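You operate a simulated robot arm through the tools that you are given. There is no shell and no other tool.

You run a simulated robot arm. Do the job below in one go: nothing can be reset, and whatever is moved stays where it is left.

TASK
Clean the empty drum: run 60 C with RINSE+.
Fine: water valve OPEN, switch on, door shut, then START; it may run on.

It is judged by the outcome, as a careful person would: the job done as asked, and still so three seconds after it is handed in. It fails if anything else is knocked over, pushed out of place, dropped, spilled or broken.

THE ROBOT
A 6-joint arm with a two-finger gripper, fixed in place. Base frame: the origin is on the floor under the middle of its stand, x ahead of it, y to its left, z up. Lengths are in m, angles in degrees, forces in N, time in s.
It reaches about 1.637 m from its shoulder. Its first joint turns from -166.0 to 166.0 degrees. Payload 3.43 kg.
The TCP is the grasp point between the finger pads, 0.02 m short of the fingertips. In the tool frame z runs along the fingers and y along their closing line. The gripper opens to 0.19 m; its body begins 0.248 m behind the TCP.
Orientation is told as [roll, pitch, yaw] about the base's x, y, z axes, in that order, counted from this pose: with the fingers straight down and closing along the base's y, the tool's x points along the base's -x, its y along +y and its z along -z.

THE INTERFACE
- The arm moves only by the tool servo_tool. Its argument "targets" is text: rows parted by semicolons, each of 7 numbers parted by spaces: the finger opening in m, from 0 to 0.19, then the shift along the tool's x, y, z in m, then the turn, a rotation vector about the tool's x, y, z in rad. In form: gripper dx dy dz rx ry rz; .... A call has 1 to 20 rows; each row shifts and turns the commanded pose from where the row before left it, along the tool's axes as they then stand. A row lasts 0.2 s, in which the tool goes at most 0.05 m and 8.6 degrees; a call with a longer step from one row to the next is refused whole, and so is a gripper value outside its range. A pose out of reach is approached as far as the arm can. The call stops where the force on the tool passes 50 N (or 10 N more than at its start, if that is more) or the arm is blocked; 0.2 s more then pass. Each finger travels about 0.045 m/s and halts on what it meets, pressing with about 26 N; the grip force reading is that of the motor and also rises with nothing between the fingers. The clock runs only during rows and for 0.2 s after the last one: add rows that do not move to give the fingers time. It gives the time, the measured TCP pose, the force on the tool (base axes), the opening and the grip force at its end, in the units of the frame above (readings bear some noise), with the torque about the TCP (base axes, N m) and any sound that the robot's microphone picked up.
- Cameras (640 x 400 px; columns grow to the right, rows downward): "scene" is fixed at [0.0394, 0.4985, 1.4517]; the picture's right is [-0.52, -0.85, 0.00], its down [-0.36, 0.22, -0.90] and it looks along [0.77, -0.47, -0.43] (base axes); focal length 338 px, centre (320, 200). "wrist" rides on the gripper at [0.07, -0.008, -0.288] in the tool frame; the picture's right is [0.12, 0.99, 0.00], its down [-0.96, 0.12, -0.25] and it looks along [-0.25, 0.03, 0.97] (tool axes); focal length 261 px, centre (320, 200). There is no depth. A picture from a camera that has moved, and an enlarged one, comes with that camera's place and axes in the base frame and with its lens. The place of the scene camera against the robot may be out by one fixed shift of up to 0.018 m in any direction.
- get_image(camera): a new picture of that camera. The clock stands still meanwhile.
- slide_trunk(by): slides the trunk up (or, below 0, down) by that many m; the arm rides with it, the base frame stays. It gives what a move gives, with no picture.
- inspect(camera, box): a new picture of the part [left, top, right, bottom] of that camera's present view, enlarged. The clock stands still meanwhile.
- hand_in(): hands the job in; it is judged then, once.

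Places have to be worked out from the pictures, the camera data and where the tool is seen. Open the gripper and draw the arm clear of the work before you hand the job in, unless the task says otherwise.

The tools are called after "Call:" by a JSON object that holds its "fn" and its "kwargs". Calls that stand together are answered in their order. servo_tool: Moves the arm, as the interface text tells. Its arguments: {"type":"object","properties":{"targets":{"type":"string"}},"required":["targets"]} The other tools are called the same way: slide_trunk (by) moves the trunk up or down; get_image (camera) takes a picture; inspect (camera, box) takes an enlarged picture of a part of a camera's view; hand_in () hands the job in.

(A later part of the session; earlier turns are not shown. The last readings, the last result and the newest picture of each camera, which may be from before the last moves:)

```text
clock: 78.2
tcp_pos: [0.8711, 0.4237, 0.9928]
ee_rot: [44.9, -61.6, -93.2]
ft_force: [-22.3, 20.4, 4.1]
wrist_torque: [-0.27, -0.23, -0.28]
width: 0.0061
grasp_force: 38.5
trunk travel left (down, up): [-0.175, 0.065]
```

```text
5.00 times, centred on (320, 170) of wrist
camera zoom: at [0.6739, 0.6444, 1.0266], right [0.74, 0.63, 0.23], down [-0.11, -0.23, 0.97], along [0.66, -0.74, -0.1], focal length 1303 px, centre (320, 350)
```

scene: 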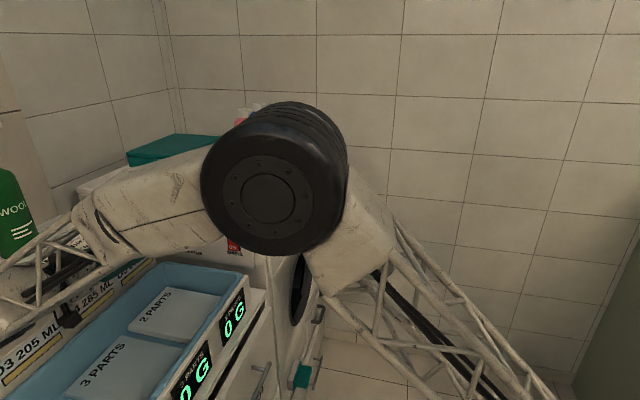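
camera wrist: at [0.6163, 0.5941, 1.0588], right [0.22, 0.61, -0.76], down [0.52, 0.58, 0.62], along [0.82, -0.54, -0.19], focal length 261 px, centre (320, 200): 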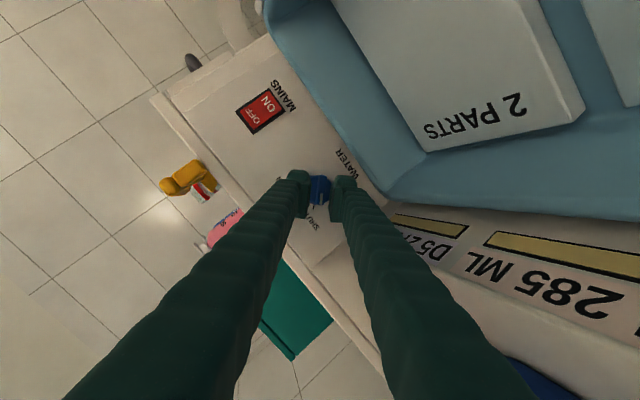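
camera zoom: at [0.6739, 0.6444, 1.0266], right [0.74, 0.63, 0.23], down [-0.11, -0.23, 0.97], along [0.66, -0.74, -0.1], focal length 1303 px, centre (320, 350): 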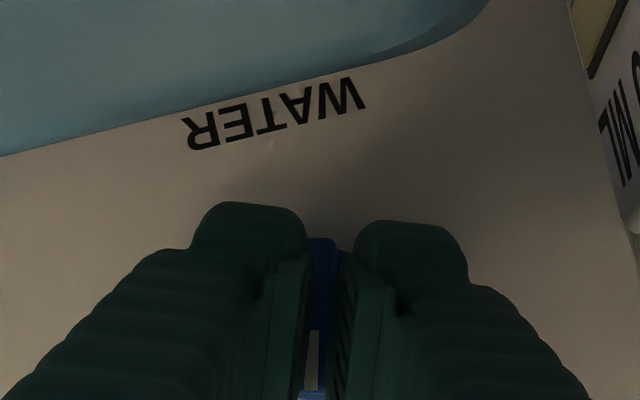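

Torque has dropped past the midpoint, and 67° are done. I turn the remaining 26°.

Call:
{"fn": "servo_tool", "kwargs": {"targets": "0 0 0 0 0 0 0.1309; 0 0 0 0 0 0 0.1309; 0 0 0 0 0 0 0.1309; 0 0 0 0 0 0 0.06; 0 0 0 0 0 0 0"}}

Call:
{"fn": "inspect", "kwargs": {"camera": "wrist", "box": [260, 130, 380, 210]}}

```text
clock: 79.5
tcp_pos: [0.8716, 0.4253, 0.9943]
ee_rot: [63.8, -40.2, -117.0]
ft_force: [-17.8, 35.2, 14.4]
wrist_torque: [-0.24, -0.36, -0.31]
width: 0.0057
grasp_force: 34.2
trunk travel left (down, up): [-0.175, 0.065]
```

```text
5.00 times, centred on (320, 170) of wrist
camera zoom: at [0.697, 0.6617, 1.0401], right [0.69, 0.39, 0.6], down [-0.43, -0.45, 0.78], along [0.58, -0.8, -0.15], focal length 1303 px, centre (320, 350)
```

zoom: 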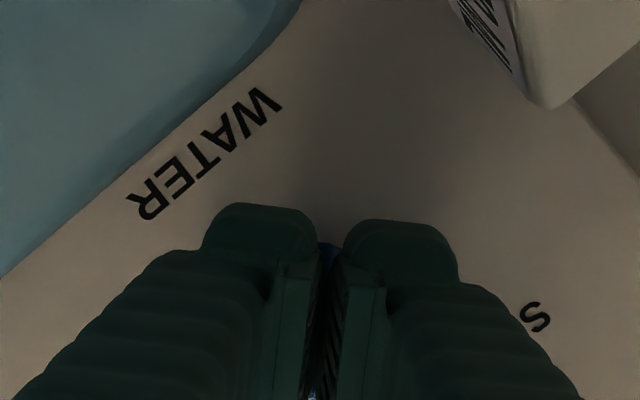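

The fingers may have partly slipped near the end. I open and retract along the axis to see where the pointer is.

Call:
{"fn": "servo_tool", "kwargs": {"targets": "0.03 0 0 0 0 0 0; 0.03 0 0 0 0 0 0; 0.03 0 0 -0.01 0 0 0; 0.03 0 0 -0.015 0 0 0; 0.03 0 0 0 0 0 0"}}

Call:
{"fn": "inspect", "kwargs": {"camera": "wrist", "box": [260, 130, 380, 210]}}

```text
clock: 80.7
tcp_pos: [0.8562, 0.4411, 1.0009]
ee_rot: [63.7, -40.3, -117.0]
ft_force: [0.8, -0.2, 0.1]
wrist_torque: [0.02, 0.02, 0.02]
width: 0.0298
grasp_force: 0.1
trunk travel left (down, up): [-0.175, 0.065]
```

```text
5.00 times, centred on (320, 170) of wrist
camera zoom: at [0.682, 0.6763, 1.0485], right [0.69, 0.39, 0.6], down [-0.42, -0.45, 0.78], along [0.58, -0.8, -0.15], focal length 1303 px, centre (320, 350)
```

zoom: 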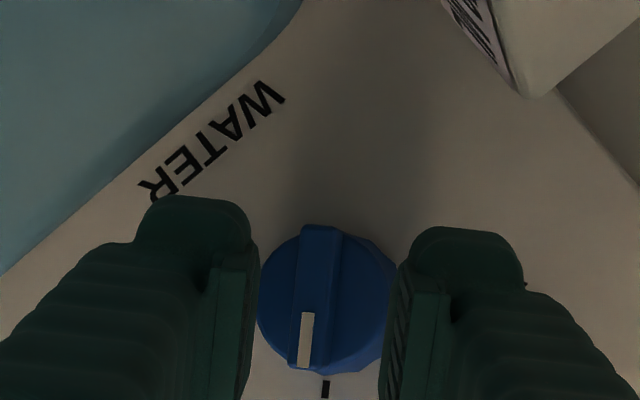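

The pointer now looks to be at or near the OPEN tick. I retract a bit more and roll back to level to judge the angle properly.

Call:
{"fn": "servo_tool", "kwargs": {"targets": "0.03 0 0 -0.02 0 0 0; 0.03 -0.01 0 -0.02 0 0 0; 0.03 0 0 0 0 0 -0.1361; 0.03 0 0 0 0 0 -0.1361; 0.03 0 0 0 0 0 -0.1361; 0.03 0 0 0 0 0 -0.1361; 0.03 0 0 0 0 0 -0.1361; 0.03 0 0 0 0 0 -0.1361; 0.06 -0.03 0 -0.01 0 0 0; 0.06 0 0 0 0 0 0; 0.06 0 0 0 0 0 0"}}

Call:
{"fn": "get_image", "kwargs": {"camera": "wrist"}}

Call:
{"fn": "inspect", "kwargs": {"camera": "wrist", "box": [260, 110, 380, 190]}}

```text
clock: 83.0
tcp_pos: [0.827, 0.4598, 1.0519]
ee_rot: [-0.3, -70.2, -44.2]
ft_force: [0.6, 0.4, -0.5]
wrist_torque: [-0.01, 0.0, 0.01]
width: 0.0601
grasp_force: 0.0
trunk travel left (down, up): [-0.175, 0.065]
```

```text
taken
camera wrist: at [0.6103, 0.6615, 1.0849], right [0.67, 0.73, -0.11], down [0.15, 0.02, 0.99], along [0.73, -0.68, -0.1], focal length 261 px, centre (320, 200)
```

wrist: 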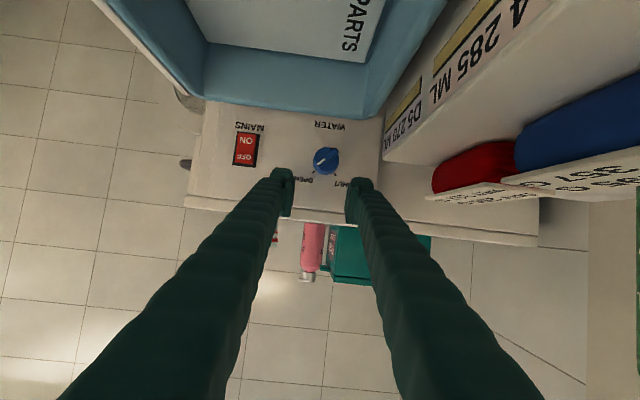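

```text
5.00 times, centred on (320, 150) of wrist
camera zoom: at [0.6103, 0.6615, 1.0849], right [0.67, 0.73, -0.11], down [0.15, 0.02, 0.99], along [0.73, -0.68, -0.1], focal length 1303 px, centre (320, 450)
```

zoom: 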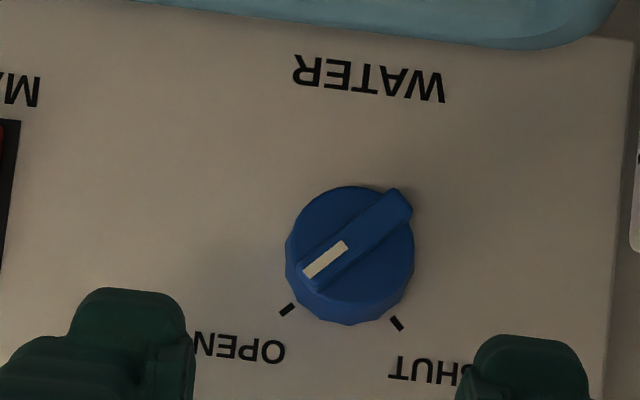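

The valve pointer is exactly on OPEN (pointer 53° vs tick 52°). Next is the mains rocker at D≈0.789, with its ON end near Z≈0.966. I close the fingers, tilt to 45° down and slide over to it.

Call:
{"fn": "servo_tool", "kwargs": {"targets": "0 0 0 0 0 0.1091 0; 0 0 0 0 0 0.1091 0; 0 0 0 0 0 0.1091 0; 0 0 0 0 0 0.1091 0; 0 0 -0.0403 0 0 0 0; 0 0 -0.0403 0 0 0 0; 0 0 -0.0403 0 0 0 0; 0 0 0 0 0 0 0"}}

Call:
{"fn": "get_image", "kwargs": {"camera": "wrist"}}

Call:
{"fn": "inspect", "kwargs": {"camera": "wrist", "box": [250, 80, 390, 180]}}

Call:
{"fn": "get_image", "kwargs": {"camera": "scene"}}

```text
clock: 84.8
tcp_pos: [0.7422, 0.373, 1.054]
ee_rot: [-0.1, -45.2, -44.5]
ft_force: [0.4, -0.8, -0.4]
wrist_torque: [0.04, 0.02, 0.01]
width: 0.0
grasp_force: 25.9
trunk travel left (down, up): [-0.175, 0.065]
```

```text
taken
camera wrist: at [0.5555, 0.5466, 1.2078], right [0.64, 0.76, -0.09], down [0.44, -0.27, 0.86], along [0.63, -0.59, -0.51], focal length 261 px, centre (320, 200)
```

wrist: 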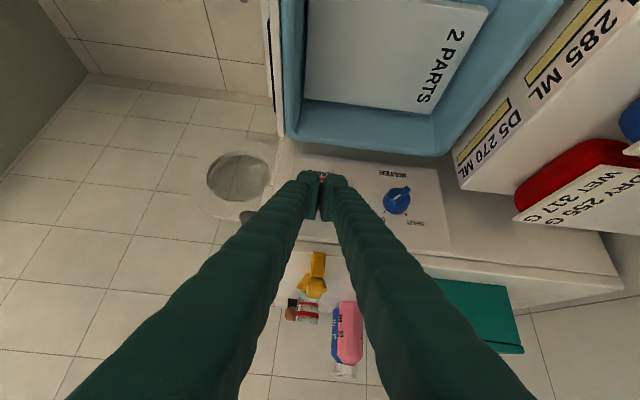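

```text
4.00 times, centred on (320, 130) of wrist
camera zoom: at [0.5555, 0.5466, 1.2078], right [0.64, 0.76, -0.09], down [0.44, -0.27, 0.86], along [0.63, -0.59, -0.51], focal length 1043 px, centre (320, 480)
```

zoom: 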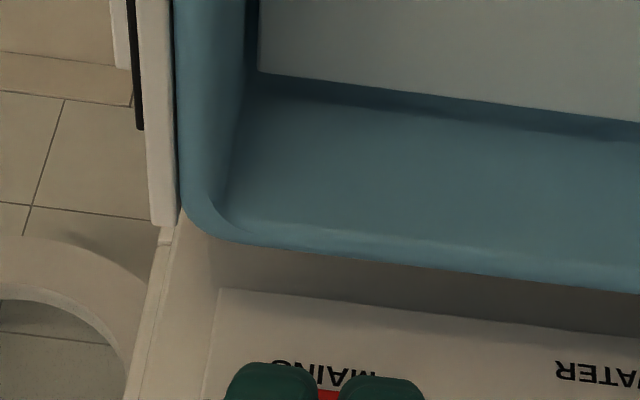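

```text
taken
```

scene: 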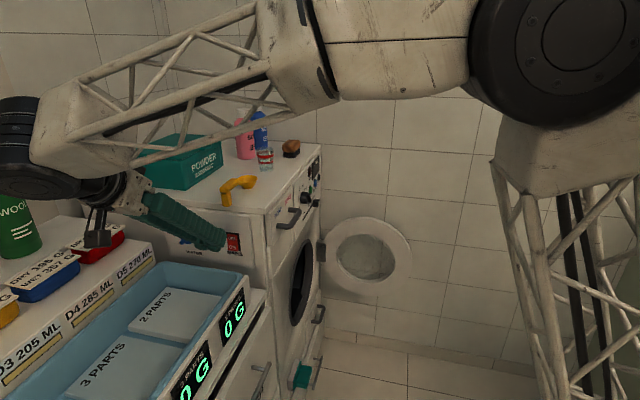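

The closed fingertips hover just above the MAINS rocker, and the tray's end is at F≈0.295, clear of the path. I descend diagonally to just in front of the ON end.

Call:
{"fn": "servo_tool", "kwargs": {"targets": "0 0.018 0 0.018 0 0 0; 0 0 0 0.026 0 0 0; 0 0 0 0.026 0 0 0; 0 0 0 0.02 0 0 0; 0 0 0 0 0 0 0"}}

Call:
{"fn": "inspect", "kwargs": {"camera": "scene", "box": [190, 210, 270, 270]}}

Call:
{"fn": "inspect", "kwargs": {"camera": "wrist", "box": [250, 100, 390, 200]}}

```text
clock: 86.0
tcp_pos: [0.777, 0.3376, 0.9767]
ee_rot: [-0.3, -45.2, -44.7]
ft_force: [-0.1, 0.1, -0.3]
wrist_torque: [0.01, -0.02, 0.0]
width: 0.0002
grasp_force: 25.9
trunk travel left (down, up): [-0.175, 0.065]
```

```text
6.67 times, centred on (230, 240) of scene
camera zoom: at [0.0394, 0.4985, 1.4517], right [-0.52, -0.85, 0.0], down [-0.36, 0.22, -0.9], along [0.77, -0.47, -0.43], focal length 2257 px, centre (920, -67)
```

zoom: 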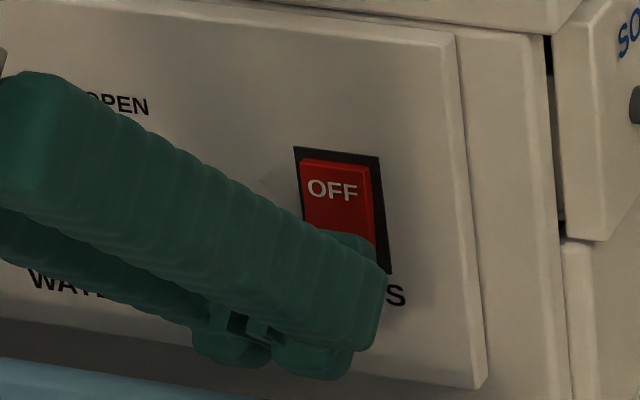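

```text
4.00 times, centred on (320, 150) of wrist
camera zoom: at [0.5912, 0.5109, 1.1304], right [0.64, 0.76, -0.09], down [0.44, -0.27, 0.86], along [0.63, -0.59, -0.51], focal length 1043 px, centre (320, 400)
```

zoom: 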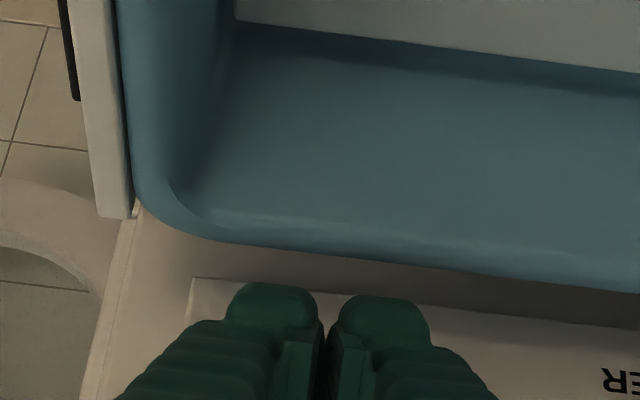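

The tips are right in front of the ON half, in line with the rocker. I close the last gap and press inward in small steps.

Call:
{"fn": "servo_tool", "kwargs": {"targets": "0 0 0 0.006 0 0 0; 0 0 0 0.006 0 0 0; 0 0 0 0.006 0 0 0; 0 0 0 0 0 0 0"}}

Call:
{"fn": "servo_tool", "kwargs": {"targets": "0 -0.0014 0 0.0014 0 0 0; 0 -0.0014 0 0.0014 0 0 0; 0 0 0 0 0 0 0"}}

Call:
{"fn": "inspect", "kwargs": {"camera": "scene", "box": [190, 210, 270, 270]}}

```text
clock: 87.0
tcp_pos: [0.785, 0.328, 0.9644]
ee_rot: [-0.2, -45.2, -44.6]
ft_force: [-1.0, 0.1, 0.3]
wrist_torque: [0.03, -0.01, -0.04]
width: 0.0
grasp_force: 25.9
trunk travel left (down, up): [-0.175, 0.065]
```

```text
clock: 87.8
tcp_pos: [0.7884, 0.3258, 0.964]
ee_rot: [-0.3, -45.3, -44.7]
ft_force: [0.4, -0.3, 0.9]
wrist_torque: [-0.02, -0.01, -0.02]
width: 0.0003
grasp_force: 25.8
trunk travel left (down, up): [-0.175, 0.065]
```

```text
6.67 times, centred on (230, 240) of scene
camera zoom: at [0.0394, 0.4985, 1.4517], right [-0.52, -0.85, 0.0], down [-0.36, 0.22, -0.9], along [0.77, -0.47, -0.43], focal length 2257 px, centre (920, -67)
```

zoom: 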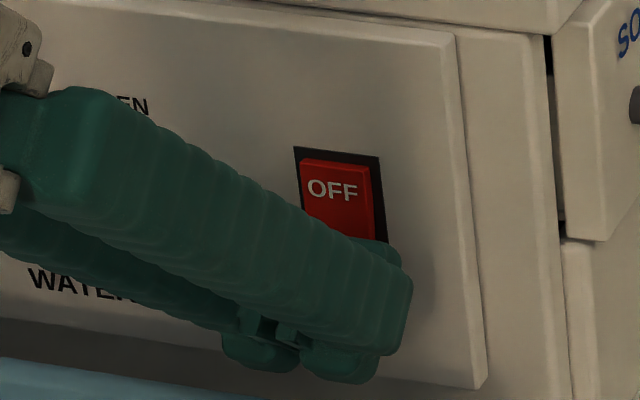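

No contact yet at F=0.327. I continue stepping inward.

Call:
{"fn": "servo_tool", "kwargs": {"targets": "0 -0.0014 0 0.0014 0 0 0; 0 -0.0014 0 0.0014 0 0 0; 0 0 0 0 0 0 0"}}

Call:
{"fn": "servo_tool", "kwargs": {"targets": "0 -0.0014 0 0.0014 0 0 0; 0 0 0 0 0 0 0"}}

Call:
{"fn": "servo_tool", "kwargs": {"targets": "0 -0.0014 0 0.0014 0 0 0; 0 0 0 0 0 0 0"}}

Call:
{"fn": "inspect", "kwargs": {"camera": "scene", "box": [190, 210, 270, 270]}}

```text
clock: 88.7
tcp_pos: [0.7901, 0.3226, 0.9634]
ee_rot: [-0.1, -45.3, -44.7]
ft_force: [-1.5, 1.4, 0.9]
wrist_torque: [-0.04, 0.01, -0.02]
width: 0.0
grasp_force: 26.0
trunk travel left (down, up): [-0.175, 0.065]
```

```text
clock: 89.2
tcp_pos: [0.7933, 0.3218, 0.9646]
ee_rot: [-0.2, -45.2, -44.6]
ft_force: [-0.3, -0.6, 1.0]
wrist_torque: [0.03, 0.02, -0.02]
width: 0.0
grasp_force: 26.3
trunk travel left (down, up): [-0.175, 0.065]
```

```text
clock: 89.8
tcp_pos: [0.7921, 0.3224, 0.9626]
ee_rot: [-0.1, -45.2, -44.7]
ft_force: [-13.5, 12.5, 2.2]
wrist_torque: [-0.09, -0.12, -0.09]
width: 0.0063
grasp_force: 34.0
trunk travel left (down, up): [-0.175, 0.065]
```

```text
6.67 times, centred on (230, 240) of scene
camera zoom: at [0.0394, 0.4985, 1.4517], right [-0.52, -0.85, 0.0], down [-0.36, 0.22, -0.9], along [0.77, -0.47, -0.43], focal length 2257 px, centre (920, -67)
```

zoom: 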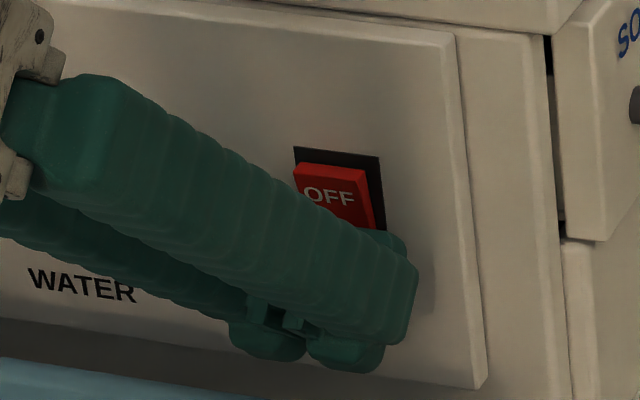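

The rocker has flipped: its OFF end now sticks out. I retreat along the tool axis and check that it stays.

Call:
{"fn": "servo_tool", "kwargs": {"targets": "0 0.0035 0 -0.0035 0 0 0; 0 0.0035 0 -0.0035 0 0 0; 0 0 0 -0.03 0 0 0; 0 0 0 -0.04 0 0 0; 0 0 0 -0.04 0 0 0; 0 0 0 0 0 0 0"}}

Call:
{"fn": "inspect", "kwargs": {"camera": "scene", "box": [190, 205, 270, 265]}}

Call:
{"fn": "get_image", "kwargs": {"camera": "scene"}}

```text
clock: 91.2
tcp_pos: [0.7315, 0.3827, 1.0409]
ee_rot: [-0.2, -45.1, -44.6]
ft_force: [-0.3, 0.4, 0.0]
wrist_torque: [0.0, -0.03, 0.05]
width: 0.0003
grasp_force: 34.6
trunk travel left (down, up): [-0.175, 0.065]
```

```text
6.67 times, centred on (230, 235) of scene
camera zoom: at [0.0394, 0.4985, 1.4517], right [-0.52, -0.85, 0.0], down [-0.36, 0.22, -0.9], along [0.77, -0.47, -0.43], focal length 2257 px, centre (920, -33)
```

zoom: 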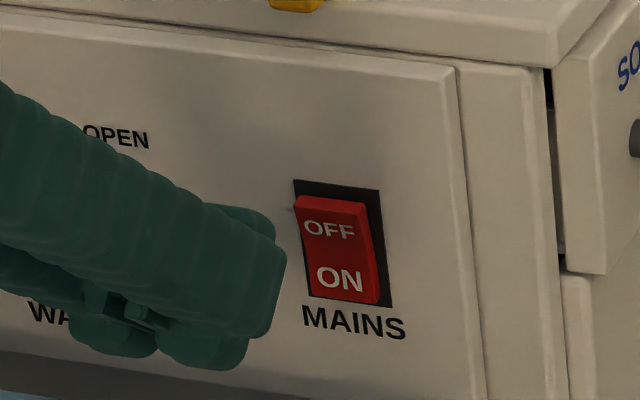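

```text
taken
```

scene: 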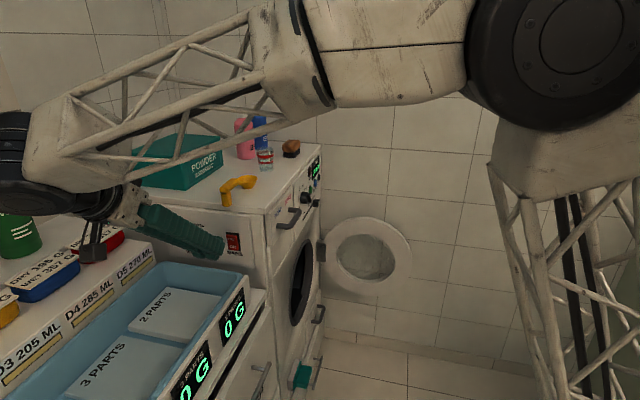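

Mains is ON and the panel display is lit. I raise the tool, go back to fingers-down, and take a look at the display.

Call:
{"fn": "servo_tool", "kwargs": {"targets": "0 -0.0283 0 -0.0283 0 0 0; 0 -0.0283 0 -0.0283 0 0 0; 0 -0.0283 0 -0.0283 0 0 0; 0 0 0 0 0 0.1309 0; 0 0 0 0 0 0.1309 0; 0 0 0 0 0 0.1309 0; 0 0 0 0 0 0.1309 0; 0 0 0 0 0 0.1309 0; 0 0 0 0 0 0.1309 0; 0 0 0 0 0 0 0"}}

Call:
{"fn": "inspect", "kwargs": {"camera": "scene", "box": [290, 150, 330, 220]}}

Call:
{"fn": "inspect", "kwargs": {"camera": "scene", "box": [150, 200, 270, 265]}}

```text
clock: 93.5
tcp_pos: [0.7313, 0.3838, 1.1619]
ee_rot: [-0.2, -0.2, -44.6]
ft_force: [-0.6, 0.2, 0.2]
wrist_torque: [-0.01, 0.01, 0.0]
width: 0.0
grasp_force: 34.4
trunk travel left (down, up): [-0.175, 0.065]
```

```text
5.71 times, centred on (310, 185) of scene
camera zoom: at [0.0394, 0.4985, 1.4517], right [-0.52, -0.85, 0.0], down [-0.36, 0.22, -0.9], along [0.77, -0.47, -0.43], focal length 1934 px, centre (377, 286)
```

zoom: 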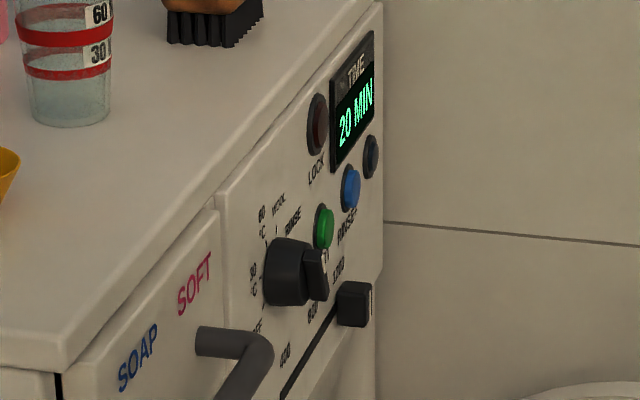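

```text
5.33 times, centred on (210, 232) of scene
camera zoom: at [0.0394, 0.4985, 1.4517], right [-0.52, -0.85, 0.0], down [-0.36, 0.22, -0.9], along [0.77, -0.47, -0.43], focal length 1805 px, centre (907, 27)
```

zoom: 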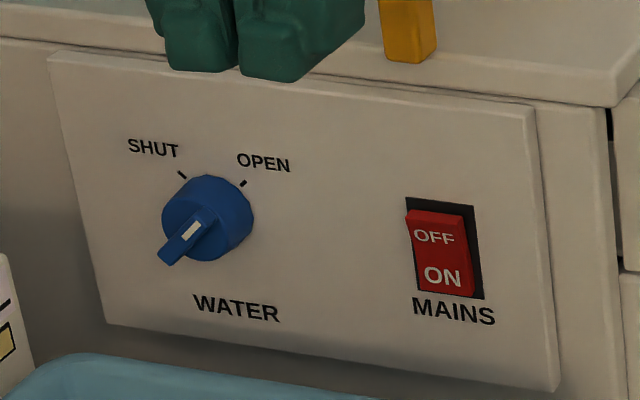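

Valve OPEN, mains ON, and the display shows 20 MIN. I yaw back and travel around to the front panel.

Call:
{"fn": "servo_tool", "kwargs": {"targets": "0 0 0 0 0 0 -0.1428; 0 0 0 0 0 0 -0.1428; 0 0 0 0 0 0 -0.1428; 0 0 0 0 0 0 -0.1428; 0 0 0 0 0 0 -0.1428; 0 0 0 0 0 0 -0.1428; 0 0 0 0 0 0 -0.1428; 0 0 0 0 0 0 -0.1428; 0 0 0 0 0 0 -0.1428; 0 0 0 0 0 0 -0.1428; 0 0 0 0 0 0 -0.1428; 0 0 0 0 0 0 0"}}

Call:
{"fn": "servo_tool", "kwargs": {"targets": "0 0.0313 -0.0333 0 0 0 0; 0 0.0313 -0.0333 0 0 0 0; 0 0.0313 -0.0333 0 0 0 0; 0 0.0313 -0.0333 0 0 0 0; 0 0.0313 -0.0333 0 0 0 0; 0 0.0313 -0.0333 0 0 0 0; 0 0.0313 -0.0333 0 0 0 0; 0 0.0313 -0.0333 0 0 0 0; 0 0.0313 -0.0333 0 0 0 0; 0 0.0313 -0.0333 0 0 0 0; 0 0.0313 -0.0333 0 0 0 0; 0 0.0313 -0.0333 0 0 0 0; 0 0.0313 -0.0333 0 0 0 0; 0 0 0 0 0 0 0"}}

Call:
{"fn": "get_image", "kwargs": {"camera": "wrist"}}

Call:
{"fn": "get_image", "kwargs": {"camera": "scene"}}

```text
clock: 96.0
tcp_pos: [0.7315, 0.3835, 1.1603]
ee_rot: [-0.1, 0.1, 45.3]
ft_force: [0.7, 0.3, 1.1]
wrist_torque: [0.0, -0.02, 0.01]
width: 0.0
grasp_force: 34.0
trunk travel left (down, up): [-0.175, 0.065]
```

```text
clock: 99.0
tcp_pos: [0.7527, -0.2124, 1.1606]
ee_rot: [-0.1, 0.1, 45.3]
ft_force: [0.9, -0.9, -0.1]
wrist_torque: [0.03, 0.02, -0.02]
width: 0.0001
grasp_force: 34.5
trunk travel left (down, up): [-0.175, 0.065]
```

```text
taken
camera wrist: at [0.7086, -0.2669, 1.4504], right [-0.79, 0.61, 0.0], down [0.59, 0.77, 0.25], along [0.15, 0.19, -0.97], focal length 261 px, centre (320, 200)
```

wrist: 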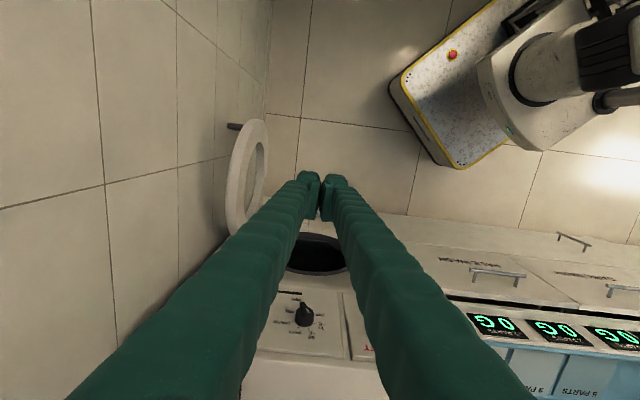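

```text
taken
```

scene: 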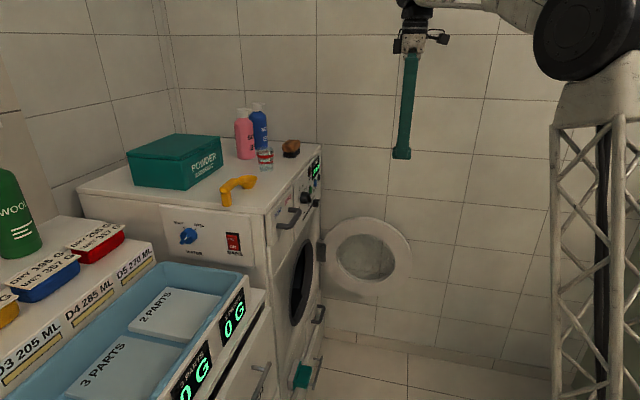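

The top view shows the open door standing about 90° out, with a small peg on its wall side. I zoom in to measure the door and the gap to the wall.

Call:
{"fn": "inspect", "kwargs": {"camera": "wrist", "box": [190, 90, 350, 290]}}

Call:
{"fn": "inspect", "kwargs": {"camera": "scene", "box": [300, 200, 430, 310]}}

```text
2.00 times, centred on (270, 190) of wrist
camera zoom: at [0.7086, -0.2669, 1.4504], right [-0.79, 0.61, 0.0], down [0.59, 0.77, 0.25], along [0.15, 0.19, -0.97], focal length 521 px, centre (420, 220)
```

zoom: 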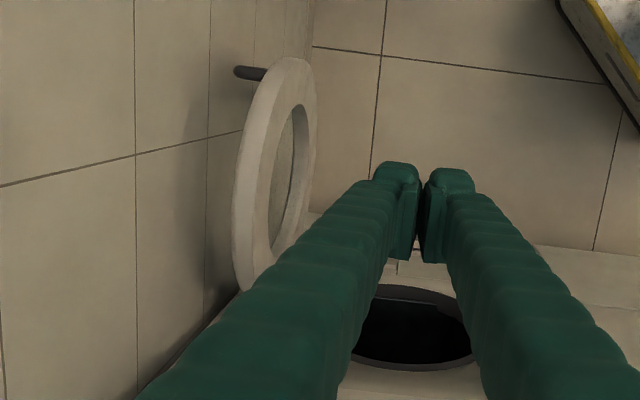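

```text
3.64 times, centred on (365, 255) of scene
camera zoom: at [0.0394, 0.4985, 1.4517], right [-0.52, -0.85, 0.0], down [-0.36, 0.22, -0.9], along [0.77, -0.47, -0.43], focal length 1231 px, centre (156, 0)
```

zoom: 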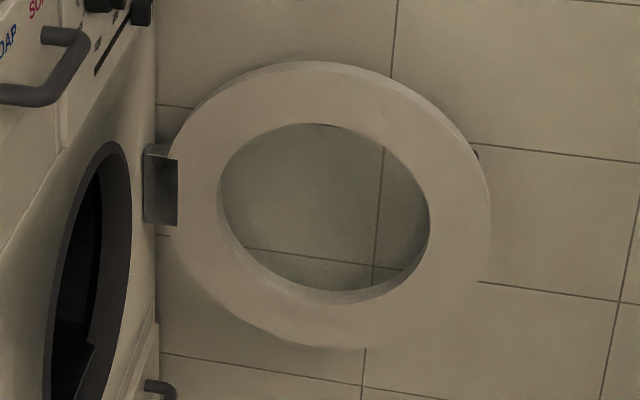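

The door's outer face is at about F≈0.90, its free edge at D≈0.30, the peg at D≈0.32, and the wall at about F≈0.99. I'll straddle the rim near D=0.38 with the gripper opened to 9 cm, so the outer finger goes into the gap and swings the door. First I position above it and lower part way.

Call:
{"fn": "servo_tool", "kwargs": {"targets": "0.09 0 -0.0408 0 0 0 0; 0.09 0 -0.0408 0 0 0 0; 0.09 0 -0.0408 0 0 0 0; 0.09 0 -0.0408 0 0 0 0; 0.09 0 -0.0408 0 0 0 0; 0.09 0 0 0.045 0 0 0; 0.09 0 0 0.045 0 0 0; 0.09 0 0 0.045 0 0 0; 0.09 0 0 0.045 0 0 0; 0.09 0 0 0.04 0 0 0; 0.09 0 0 0 0 0 0"}}

Call:
{"fn": "get_image", "kwargs": {"camera": "wrist"}}

Call:
{"fn": "get_image", "kwargs": {"camera": "scene"}}

```text
clock: 101.5
tcp_pos: [0.8978, -0.3545, 0.9447]
ee_rot: [-0.2, 0.0, 45.3]
ft_force: [-0.5, 0.3, -0.3]
wrist_torque: [0.02, 0.03, 0.01]
width: 0.0901
grasp_force: 0.0
trunk travel left (down, up): [-0.175, 0.065]
```

```text
taken
camera wrist: at [0.853, -0.4093, 1.2331], right [-0.79, 0.61, 0.0], down [0.59, 0.77, 0.25], along [0.15, 0.19, -0.97], focal length 261 px, centre (320, 200)
```

wrist: 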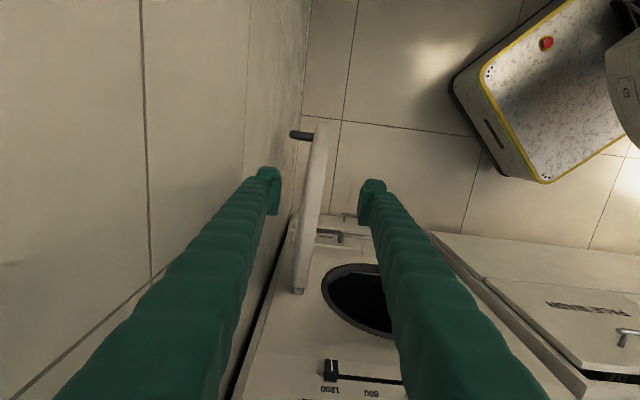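

```text
taken
```

scene: 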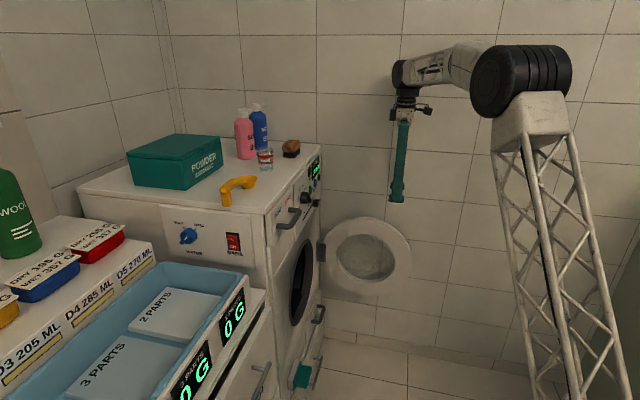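

The door rim lies between the two fingers and is exactly perpendicular to the face. I zoom to measure the gap from the outer finger to the wall before descending.

Call:
{"fn": "inspect", "kwargs": {"camera": "wrist", "box": [200, 100, 400, 300]}}

Call:
{"fn": "inspect", "kwargs": {"camera": "scene", "box": [320, 160, 440, 310]}}

```text
2.00 times, centred on (300, 200) of wrist
camera zoom: at [0.853, -0.4093, 1.2331], right [-0.79, 0.61, 0.0], down [0.59, 0.77, 0.25], along [0.15, 0.19, -0.97], focal length 521 px, centre (360, 200)
```

zoom: 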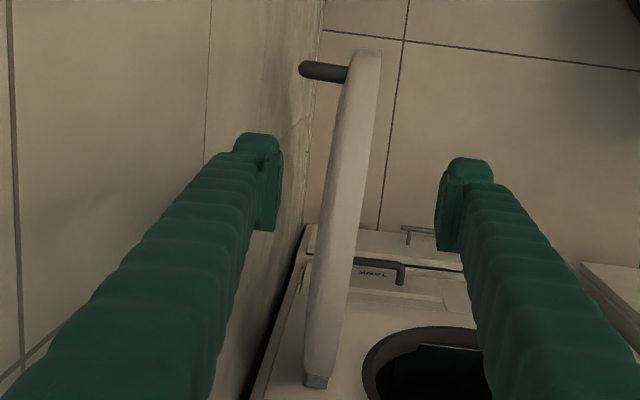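

```text
2.67 times, centred on (380, 235) of scene
camera zoom: at [0.0394, 0.4985, 1.4517], right [-0.52, -0.85, 0.0], down [-0.36, 0.22, -0.9], along [0.77, -0.47, -0.43], focal length 903 px, centre (160, 107)
```

zoom: 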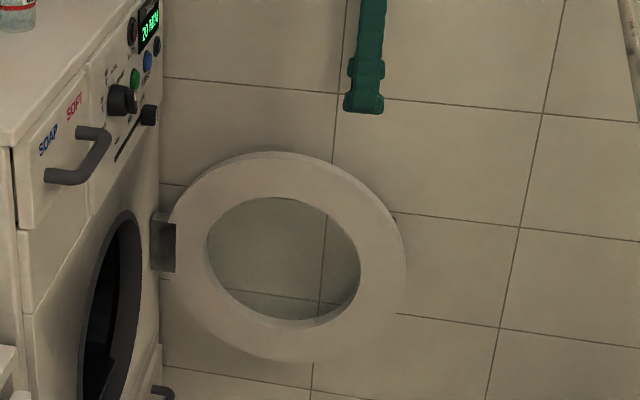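

There are about 3 cm from the outer finger to the wall and 2 cm to the door, and the peg is clear. I descend so the fingers straddle the rim.

Call:
{"fn": "servo_tool", "kwargs": {"targets": "0.09 0 0 0.04 0 0 0; 0.09 0 0 0.04 0 0 0; 0.09 0 0 0.04 0 0 0; 0.09 0 0 0.04 0 0 0; 0.09 0 0 0.03 0 0 0; 0.09 0 0 0 0 0 0"}}

Call:
{"fn": "get_image", "kwargs": {"camera": "wrist"}}

Call:
{"fn": "inspect", "kwargs": {"camera": "scene", "box": [320, 160, 440, 310]}}

```text
clock: 102.8
tcp_pos: [0.9003, -0.3561, 0.7539]
ee_rot: [-0.3, 0.0, 45.4]
ft_force: [-1.0, 0.7, -1.2]
wrist_torque: [-0.01, 0.0, 0.02]
width: 0.0902
grasp_force: 0.0
trunk travel left (down, up): [-0.175, 0.065]
```

```text
taken
camera wrist: at [0.8552, -0.41, 1.0436], right [-0.79, 0.61, 0.0], down [0.59, 0.77, 0.25], along [0.15, 0.19, -0.97], focal length 261 px, centre (320, 200)
```

wrist: 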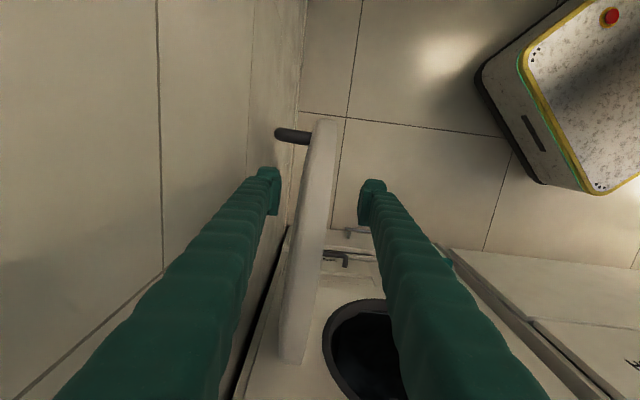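

```text
2.67 times, centred on (380, 235) of scene
camera zoom: at [0.0394, 0.4985, 1.4517], right [-0.52, -0.85, 0.0], down [-0.36, 0.22, -0.9], along [0.77, -0.47, -0.43], focal length 903 px, centre (160, 107)
```

zoom: 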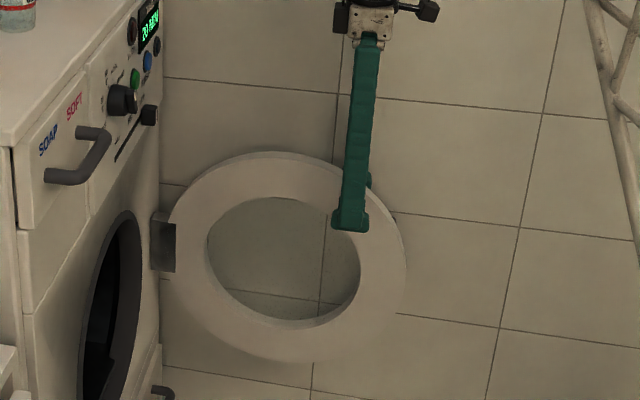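

The fingers straddle the rim, with the inner finger in front and the outer one in the wall gap. I close the 2 cm gap and start swinging the door along its arc about the hinge (r≈0.295).

Call:
{"fn": "servo_tool", "kwargs": {"targets": "0.09 0 0.012 0 0 0 0; 0.09 0 0.012 0 0 0 0; 0.09 -0.0025 0.0382 0 0 0 0.13; 0.09 -0.0025 0.0382 0 0 0 0.13; 0.09 0 0 0 0 0 0"}}

Call:
{"fn": "get_image", "kwargs": {"camera": "wrist"}}

Call:
{"fn": "inspect", "kwargs": {"camera": "scene", "box": [280, 160, 440, 310]}}

```text
clock: 104.0
tcp_pos: [0.8322, -0.2771, 0.7542]
ee_rot: [-0.2, -0.1, 30.3]
ft_force: [0.5, 0.2, 0.7]
wrist_torque: [-0.01, 0.03, 0.05]
width: 0.09
grasp_force: 0.0
trunk travel left (down, up): [-0.175, 0.065]
```

```text
taken
camera wrist: at [0.7751, -0.319, 1.0427], right [-0.6, 0.8, 0.0], down [0.77, 0.59, 0.25], along [0.2, 0.15, -0.97], focal length 261 px, centre (320, 200)
```

wrist: 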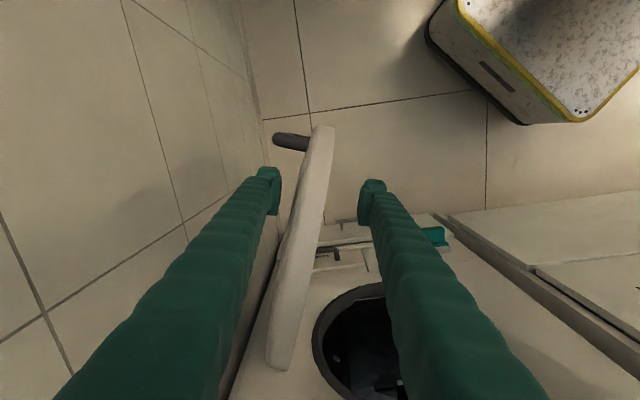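

```text
2.67 times, centred on (360, 235) of scene
camera zoom: at [0.0394, 0.4985, 1.4517], right [-0.52, -0.85, 0.0], down [-0.36, 0.22, -0.9], along [0.77, -0.47, -0.43], focal length 903 px, centre (213, 107)
```

zoom: 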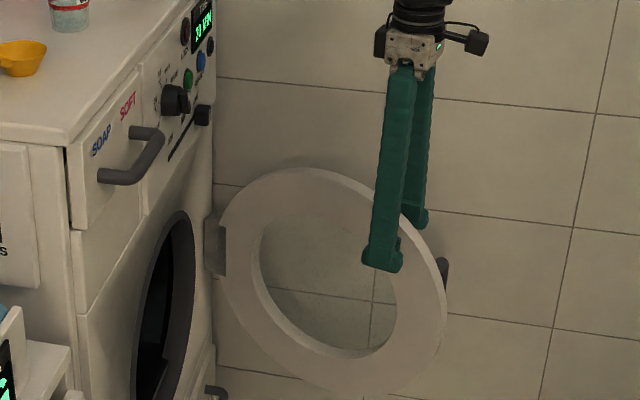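

The door swings along easily. I continue the arc another 30°.

Call:
{"fn": "servo_tool", "kwargs": {"targets": "0.09 -0.0025 0.0382 0 0 0 0.13; 0.09 -0.0025 0.0382 0 0 0 0.13; 0.09 -0.0025 0.0382 0 0 0 0.13; 0.09 -0.0025 0.0382 0 0 0 0.13; 0.09 0 0 0 0 0 0"}}

Call:
{"fn": "get_image", "kwargs": {"camera": "wrist"}}

Call:
{"fn": "inspect", "kwargs": {"camera": "scene", "box": [240, 150, 440, 310]}}

```text
clock: 105.2
tcp_pos: [0.7924, -0.1312, 0.753]
ee_rot: [-0.1, -0.2, 0.6]
ft_force: [0.1, -0.5, 0.5]
wrist_torque: [-0.04, -0.01, 0.03]
width: 0.0901
grasp_force: 0.1
trunk travel left (down, up): [-0.175, 0.065]
```

```text
taken
camera wrist: at [0.7227, -0.1395, 1.0422], right [-0.13, 0.99, 0.0], down [0.96, 0.12, 0.25], along [0.25, 0.03, -0.97], focal length 261 px, centre (320, 200)
```

wrist: 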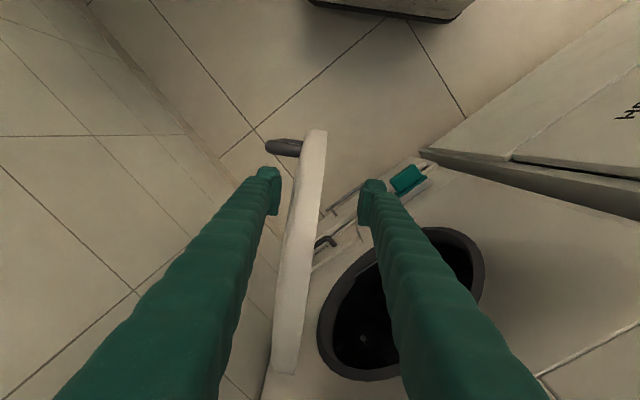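

```text
2.50 times, centred on (340, 230) of scene
camera zoom: at [0.0394, 0.4985, 1.4517], right [-0.52, -0.85, 0.0], down [-0.36, 0.22, -0.9], along [0.77, -0.47, -0.43], focal length 846 px, centre (270, 125)
```

zoom: 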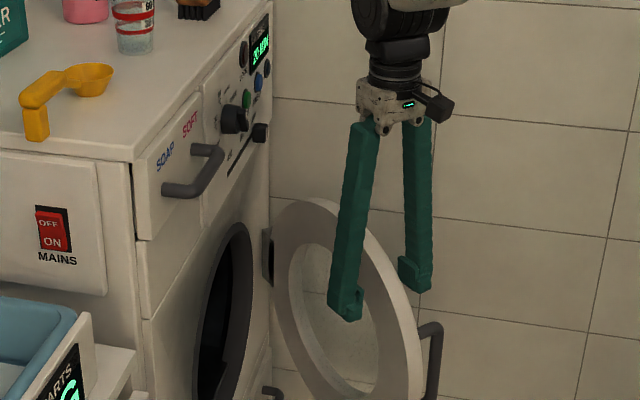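

The door is about halfway closed. I carry it two more steps, to about 60°, while the inner finger still has ample room from the washer face.

Call:
{"fn": "servo_tool", "kwargs": {"targets": "0.09 -0.0025 0.0382 0 0 0 0.13; 0.09 -0.0025 0.0382 0 0 0 0.13; 0.09 0 0 0 0 0 0"}}

Call:
{"fn": "get_image", "kwargs": {"camera": "wrist"}}

Call:
{"fn": "inspect", "kwargs": {"camera": "scene", "box": [240, 150, 440, 310]}}

```text
clock: 106.0
tcp_pos: [0.8052, -0.0546, 0.753]
ee_rot: [-0.2, -0.2, -14.4]
ft_force: [-0.1, 0.5, -0.2]
wrist_torque: [-0.01, 0.02, -0.02]
width: 0.0901
grasp_force: 0.1
trunk travel left (down, up): [-0.175, 0.065]
```

```text
taken
camera wrist: at [0.7337, -0.0444, 1.041], right [0.13, 0.99, 0.0], down [0.96, -0.13, 0.25], along [0.25, -0.04, -0.97], focal length 261 px, centre (320, 200)
```

wrist: 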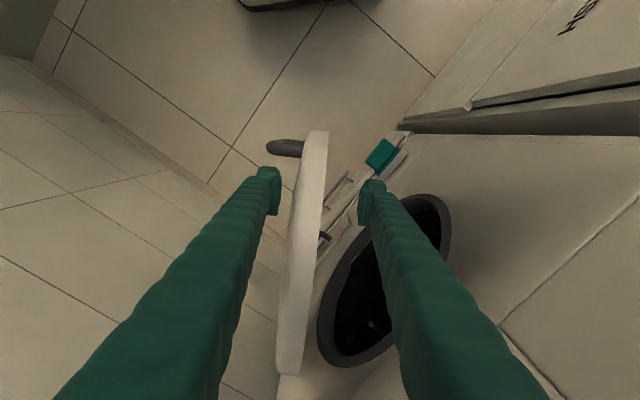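

```text
2.50 times, centred on (340, 230) of scene
camera zoom: at [0.0394, 0.4985, 1.4517], right [-0.52, -0.85, 0.0], down [-0.36, 0.22, -0.9], along [0.77, -0.47, -0.43], focal length 846 px, centre (270, 125)
```

zoom: 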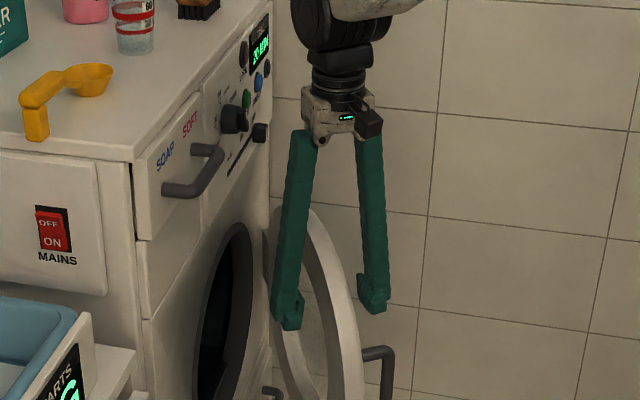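

The door is at about 58°. Now I lift the fingers over the door's top and move to its outer side, closing the gripper and turning to face the washer for the final push.

Call:
{"fn": "servo_tool", "kwargs": {"targets": "0.09 0 0 -0.045 0 0 0; 0.09 0 0 -0.045 0 0 0; 0.09 0 0 -0.045 0 0 0; 0.09 0 0 -0.045 0 0 0; 0 0 -0.045 0 0 0 0; 0 0 -0.045 0 0 0 0; 0 0 0 0 0 0 -0.13; 0 0 0 0 0 0 -0.13; 0 0 0 0 0 0 -0.13; 0 0 0 0 0 0 -0.13; 0 0 0 0 0 0 -0.13; 0 0 0 0 0 0 -0.13; 0 0 0 0 0 0 -0.13; 0 0 0 0 0 0 -0.13; 0 0 0 0 0 0 0"}}

Call:
{"fn": "get_image", "kwargs": {"camera": "wrist"}}

Call:
{"fn": "get_image", "kwargs": {"camera": "scene"}}

```text
clock: 109.2
tcp_pos: [0.7798, -0.1442, 0.9328]
ee_rot: [-0.2, 0.0, 45.3]
ft_force: [0.3, -0.1, 0.0]
wrist_torque: [-0.03, -0.02, 0.02]
width: 0.0
grasp_force: 26.1
trunk travel left (down, up): [-0.175, 0.065]
```

```text
taken
camera wrist: at [0.7372, -0.1985, 1.2225], right [-0.79, 0.61, 0.0], down [0.59, 0.77, 0.25], along [0.15, 0.19, -0.97], focal length 261 px, centre (320, 200)
```

wrist: 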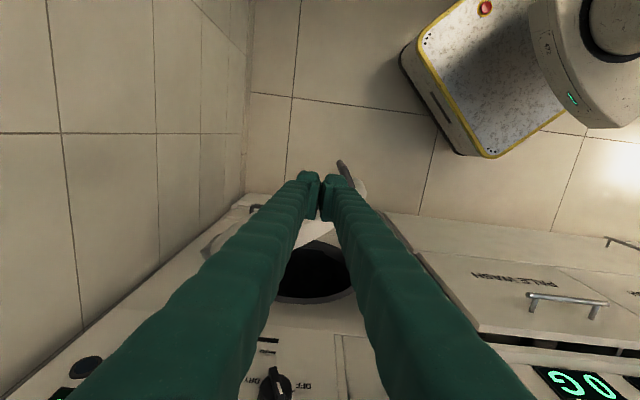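

```text
taken
```

scene: 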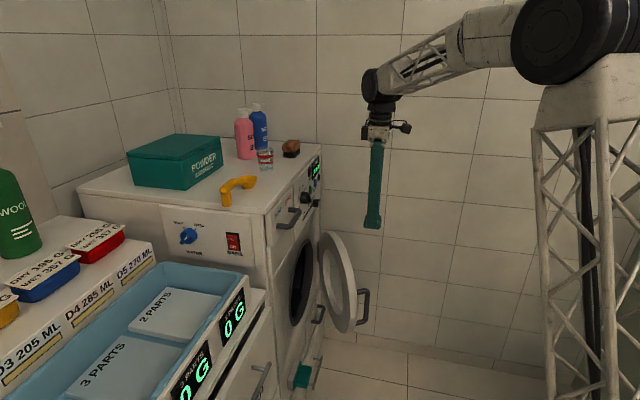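

The door stays where I left it. I pitch the tool so it points toward the washer, 30° below horizontal, and look.

Call:
{"fn": "servo_tool", "kwargs": {"targets": "0 0 0 0 0 -0.131 0; 0 0 0 0 0 -0.131 0; 0 0 0 0 0 -0.131 0; 0 0 0 0 0 -0.131 0; 0 0 0 0 0 -0.131 0; 0 0 0 0 0 -0.131 0; 0 0 0 0 0 -0.131 0; 0 0 0 0 0 -0.131 0; 0 0 0 0 0 0 0"}}

Call:
{"fn": "get_image", "kwargs": {"camera": "wrist"}}

Call:
{"fn": "get_image", "kwargs": {"camera": "scene"}}

```text
clock: 111.2
tcp_pos: [0.781, -0.1442, 0.9331]
ee_rot: [-0.5, -60.1, 45.7]
ft_force: [-0.4, -0.6, 0.0]
wrist_torque: [0.03, 0.01, -0.02]
width: 0.0
grasp_force: 25.7
trunk travel left (down, up): [-0.175, 0.065]
```

```text
taken
camera wrist: at [0.5862, -0.3516, 1.0179], right [-0.75, 0.66, -0.11], down [0.1, 0.27, 0.96], along [0.66, 0.7, -0.27], focal length 261 px, centre (320, 200)
```

wrist: 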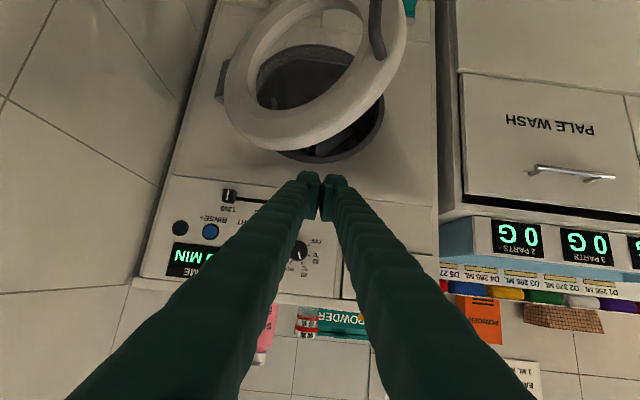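

```text
taken
```

scene: 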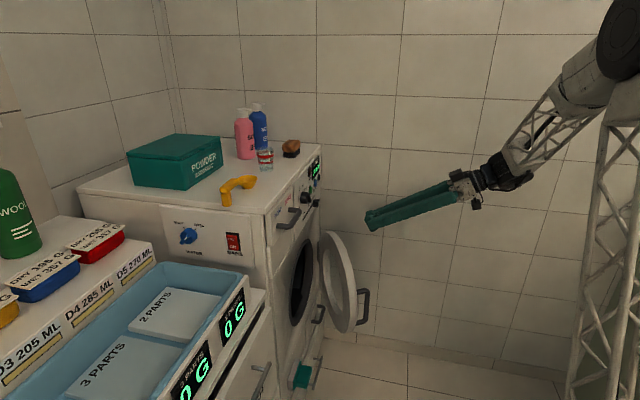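

I lower the fingertips to Z≈0.77 in front of the door's upper rim, above the handle, staying clear of the door.

Call:
{"fn": "servo_tool", "kwargs": {"targets": "0 0.039 0 0.0139 0 0 0; 0 0.039 0 0.0139 0 0 0; 0 0.039 0 0.0139 0 0 0; 0 0.039 0 0.0139 0 0 0; 0 0 0 0 0 0 0"}}

Call:
{"fn": "get_image", "kwargs": {"camera": "wrist"}}

Call:
{"fn": "inspect", "kwargs": {"camera": "scene", "box": [260, 160, 460, 340]}}

```text
clock: 112.5
tcp_pos: [0.76, -0.1668, 0.7716]
ee_rot: [-0.4, -60.0, 45.7]
ft_force: [-1.1, 0.4, 0.3]
wrist_torque: [0.03, 0.02, -0.03]
width: 0.0
grasp_force: 25.8
trunk travel left (down, up): [-0.175, 0.065]
```

```text
taken
camera wrist: at [0.5644, -0.3733, 0.8552], right [-0.75, 0.66, -0.11], down [0.1, 0.27, 0.96], along [0.66, 0.7, -0.27], focal length 261 px, centre (320, 200)
```

wrist: 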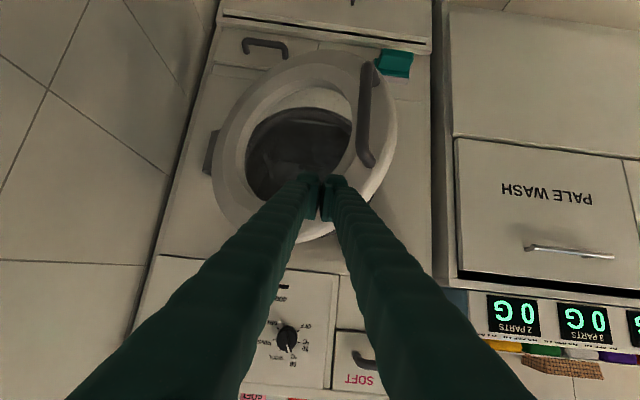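

```text
2.22 times, centred on (360, 250) of scene
camera zoom: at [0.0394, 0.4985, 1.4517], right [-0.52, -0.85, 0.0], down [-0.36, 0.22, -0.9], along [0.77, -0.47, -0.43], focal length 752 px, centre (231, 89)
```

zoom: 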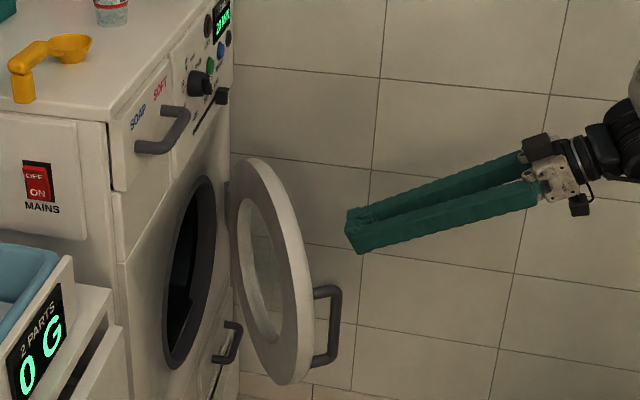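

The fingertips face the ring's upper band. I push inward (+D) with a slight leftward drift to follow the arc.

Call:
{"fn": "servo_tool", "kwargs": {"targets": "0 -0.015 0.006 0.026 0 0 0; 0 -0.015 0.006 0.026 0 0 0; 0 -0.015 0.0075 0.026 0 0 0; 0 -0.015 0.0075 0.026 0 0 0; 0 0 0 0 0 0 0"}}

Call:
{"fn": "get_image", "kwargs": {"camera": "wrist"}}

Call:
{"fn": "inspect", "kwargs": {"camera": "scene", "box": [260, 160, 460, 340]}}

```text
clock: 113.7
tcp_pos: [0.8241, -0.0607, 0.7712]
ee_rot: [-0.5, -60.0, 45.6]
ft_force: [0.5, -0.1, 0.1]
wrist_torque: [0.01, 0.01, 0.01]
width: 0.0
grasp_force: 25.9
trunk travel left (down, up): [-0.175, 0.065]
```

```text
taken
camera wrist: at [0.6294, -0.2677, 0.8561], right [-0.75, 0.66, -0.11], down [0.1, 0.27, 0.96], along [0.66, 0.7, -0.27], focal length 261 px, centre (320, 200)
```

wrist: 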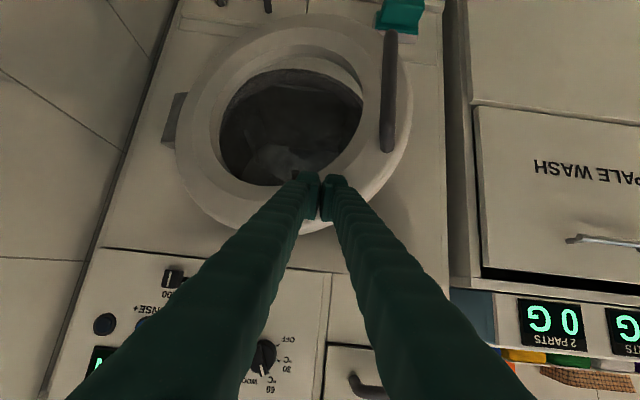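

```text
2.22 times, centred on (360, 250) of scene
camera zoom: at [0.0394, 0.4985, 1.4517], right [-0.52, -0.85, 0.0], down [-0.36, 0.22, -0.9], along [0.77, -0.47, -0.43], focal length 752 px, centre (231, 89)
```

zoom: 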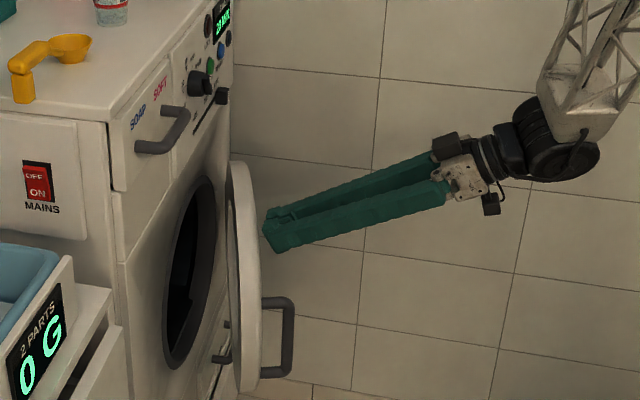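

The door is almost closed (about 78°). I keep pushing with smaller steps.

Call:
{"fn": "servo_tool", "kwargs": {"targets": "0 -0.0125 0.004 0.0217 0 0 0; 0 -0.0125 0.003 0.0217 0 0 0; 0 -0.005 0 0.0087 0 0 0; 0 0 0 0 0 0 0"}}

Call:
{"fn": "servo_tool", "kwargs": {"targets": "0 -0.005 0 0.0087 0 0 0; 0 -0.005 0 0.0087 0 0 0; 0 0 0 0 0 0 0"}}

Call:
{"fn": "get_image", "kwargs": {"camera": "wrist"}}

Call:
{"fn": "inspect", "kwargs": {"camera": "scene", "box": [260, 160, 460, 340]}}

```text
clock: 114.7
tcp_pos: [0.8615, -0.0138, 0.7719]
ee_rot: [-0.4, -60.0, 45.7]
ft_force: [-0.2, 0.4, -0.7]
wrist_torque: [0.0, -0.03, 0.03]
width: 0.0
grasp_force: 25.9
trunk travel left (down, up): [-0.175, 0.065]
```

```text
clock: 115.5
tcp_pos: [0.8774, -0.0003, 0.7715]
ee_rot: [-0.5, -60.0, 45.7]
ft_force: [0.6, 0.4, 0.0]
wrist_torque: [0.03, 0.03, 0.0]
width: 0.0
grasp_force: 25.6
trunk travel left (down, up): [-0.175, 0.065]
```

```text
taken
camera wrist: at [0.682, -0.2065, 0.8552], right [-0.75, 0.66, -0.11], down [0.1, 0.27, 0.96], along [0.66, 0.7, -0.27], focal length 261 px, centre (320, 200)
```

wrist: 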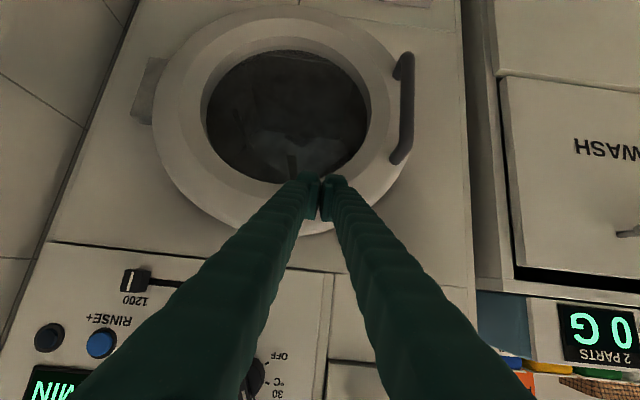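

```text
2.22 times, centred on (360, 250) of scene
camera zoom: at [0.0394, 0.4985, 1.4517], right [-0.52, -0.85, 0.0], down [-0.36, 0.22, -0.9], along [0.77, -0.47, -0.43], focal length 752 px, centre (231, 89)
```

zoom: 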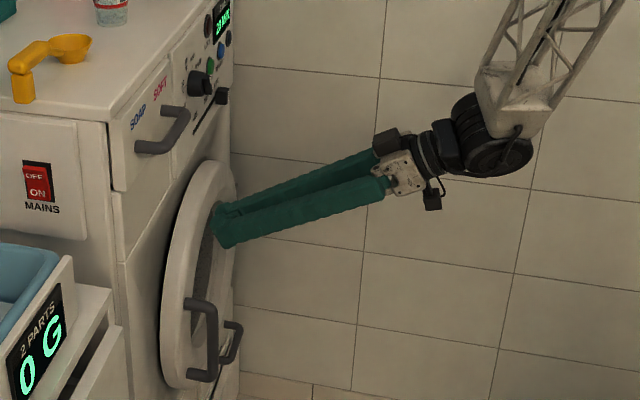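

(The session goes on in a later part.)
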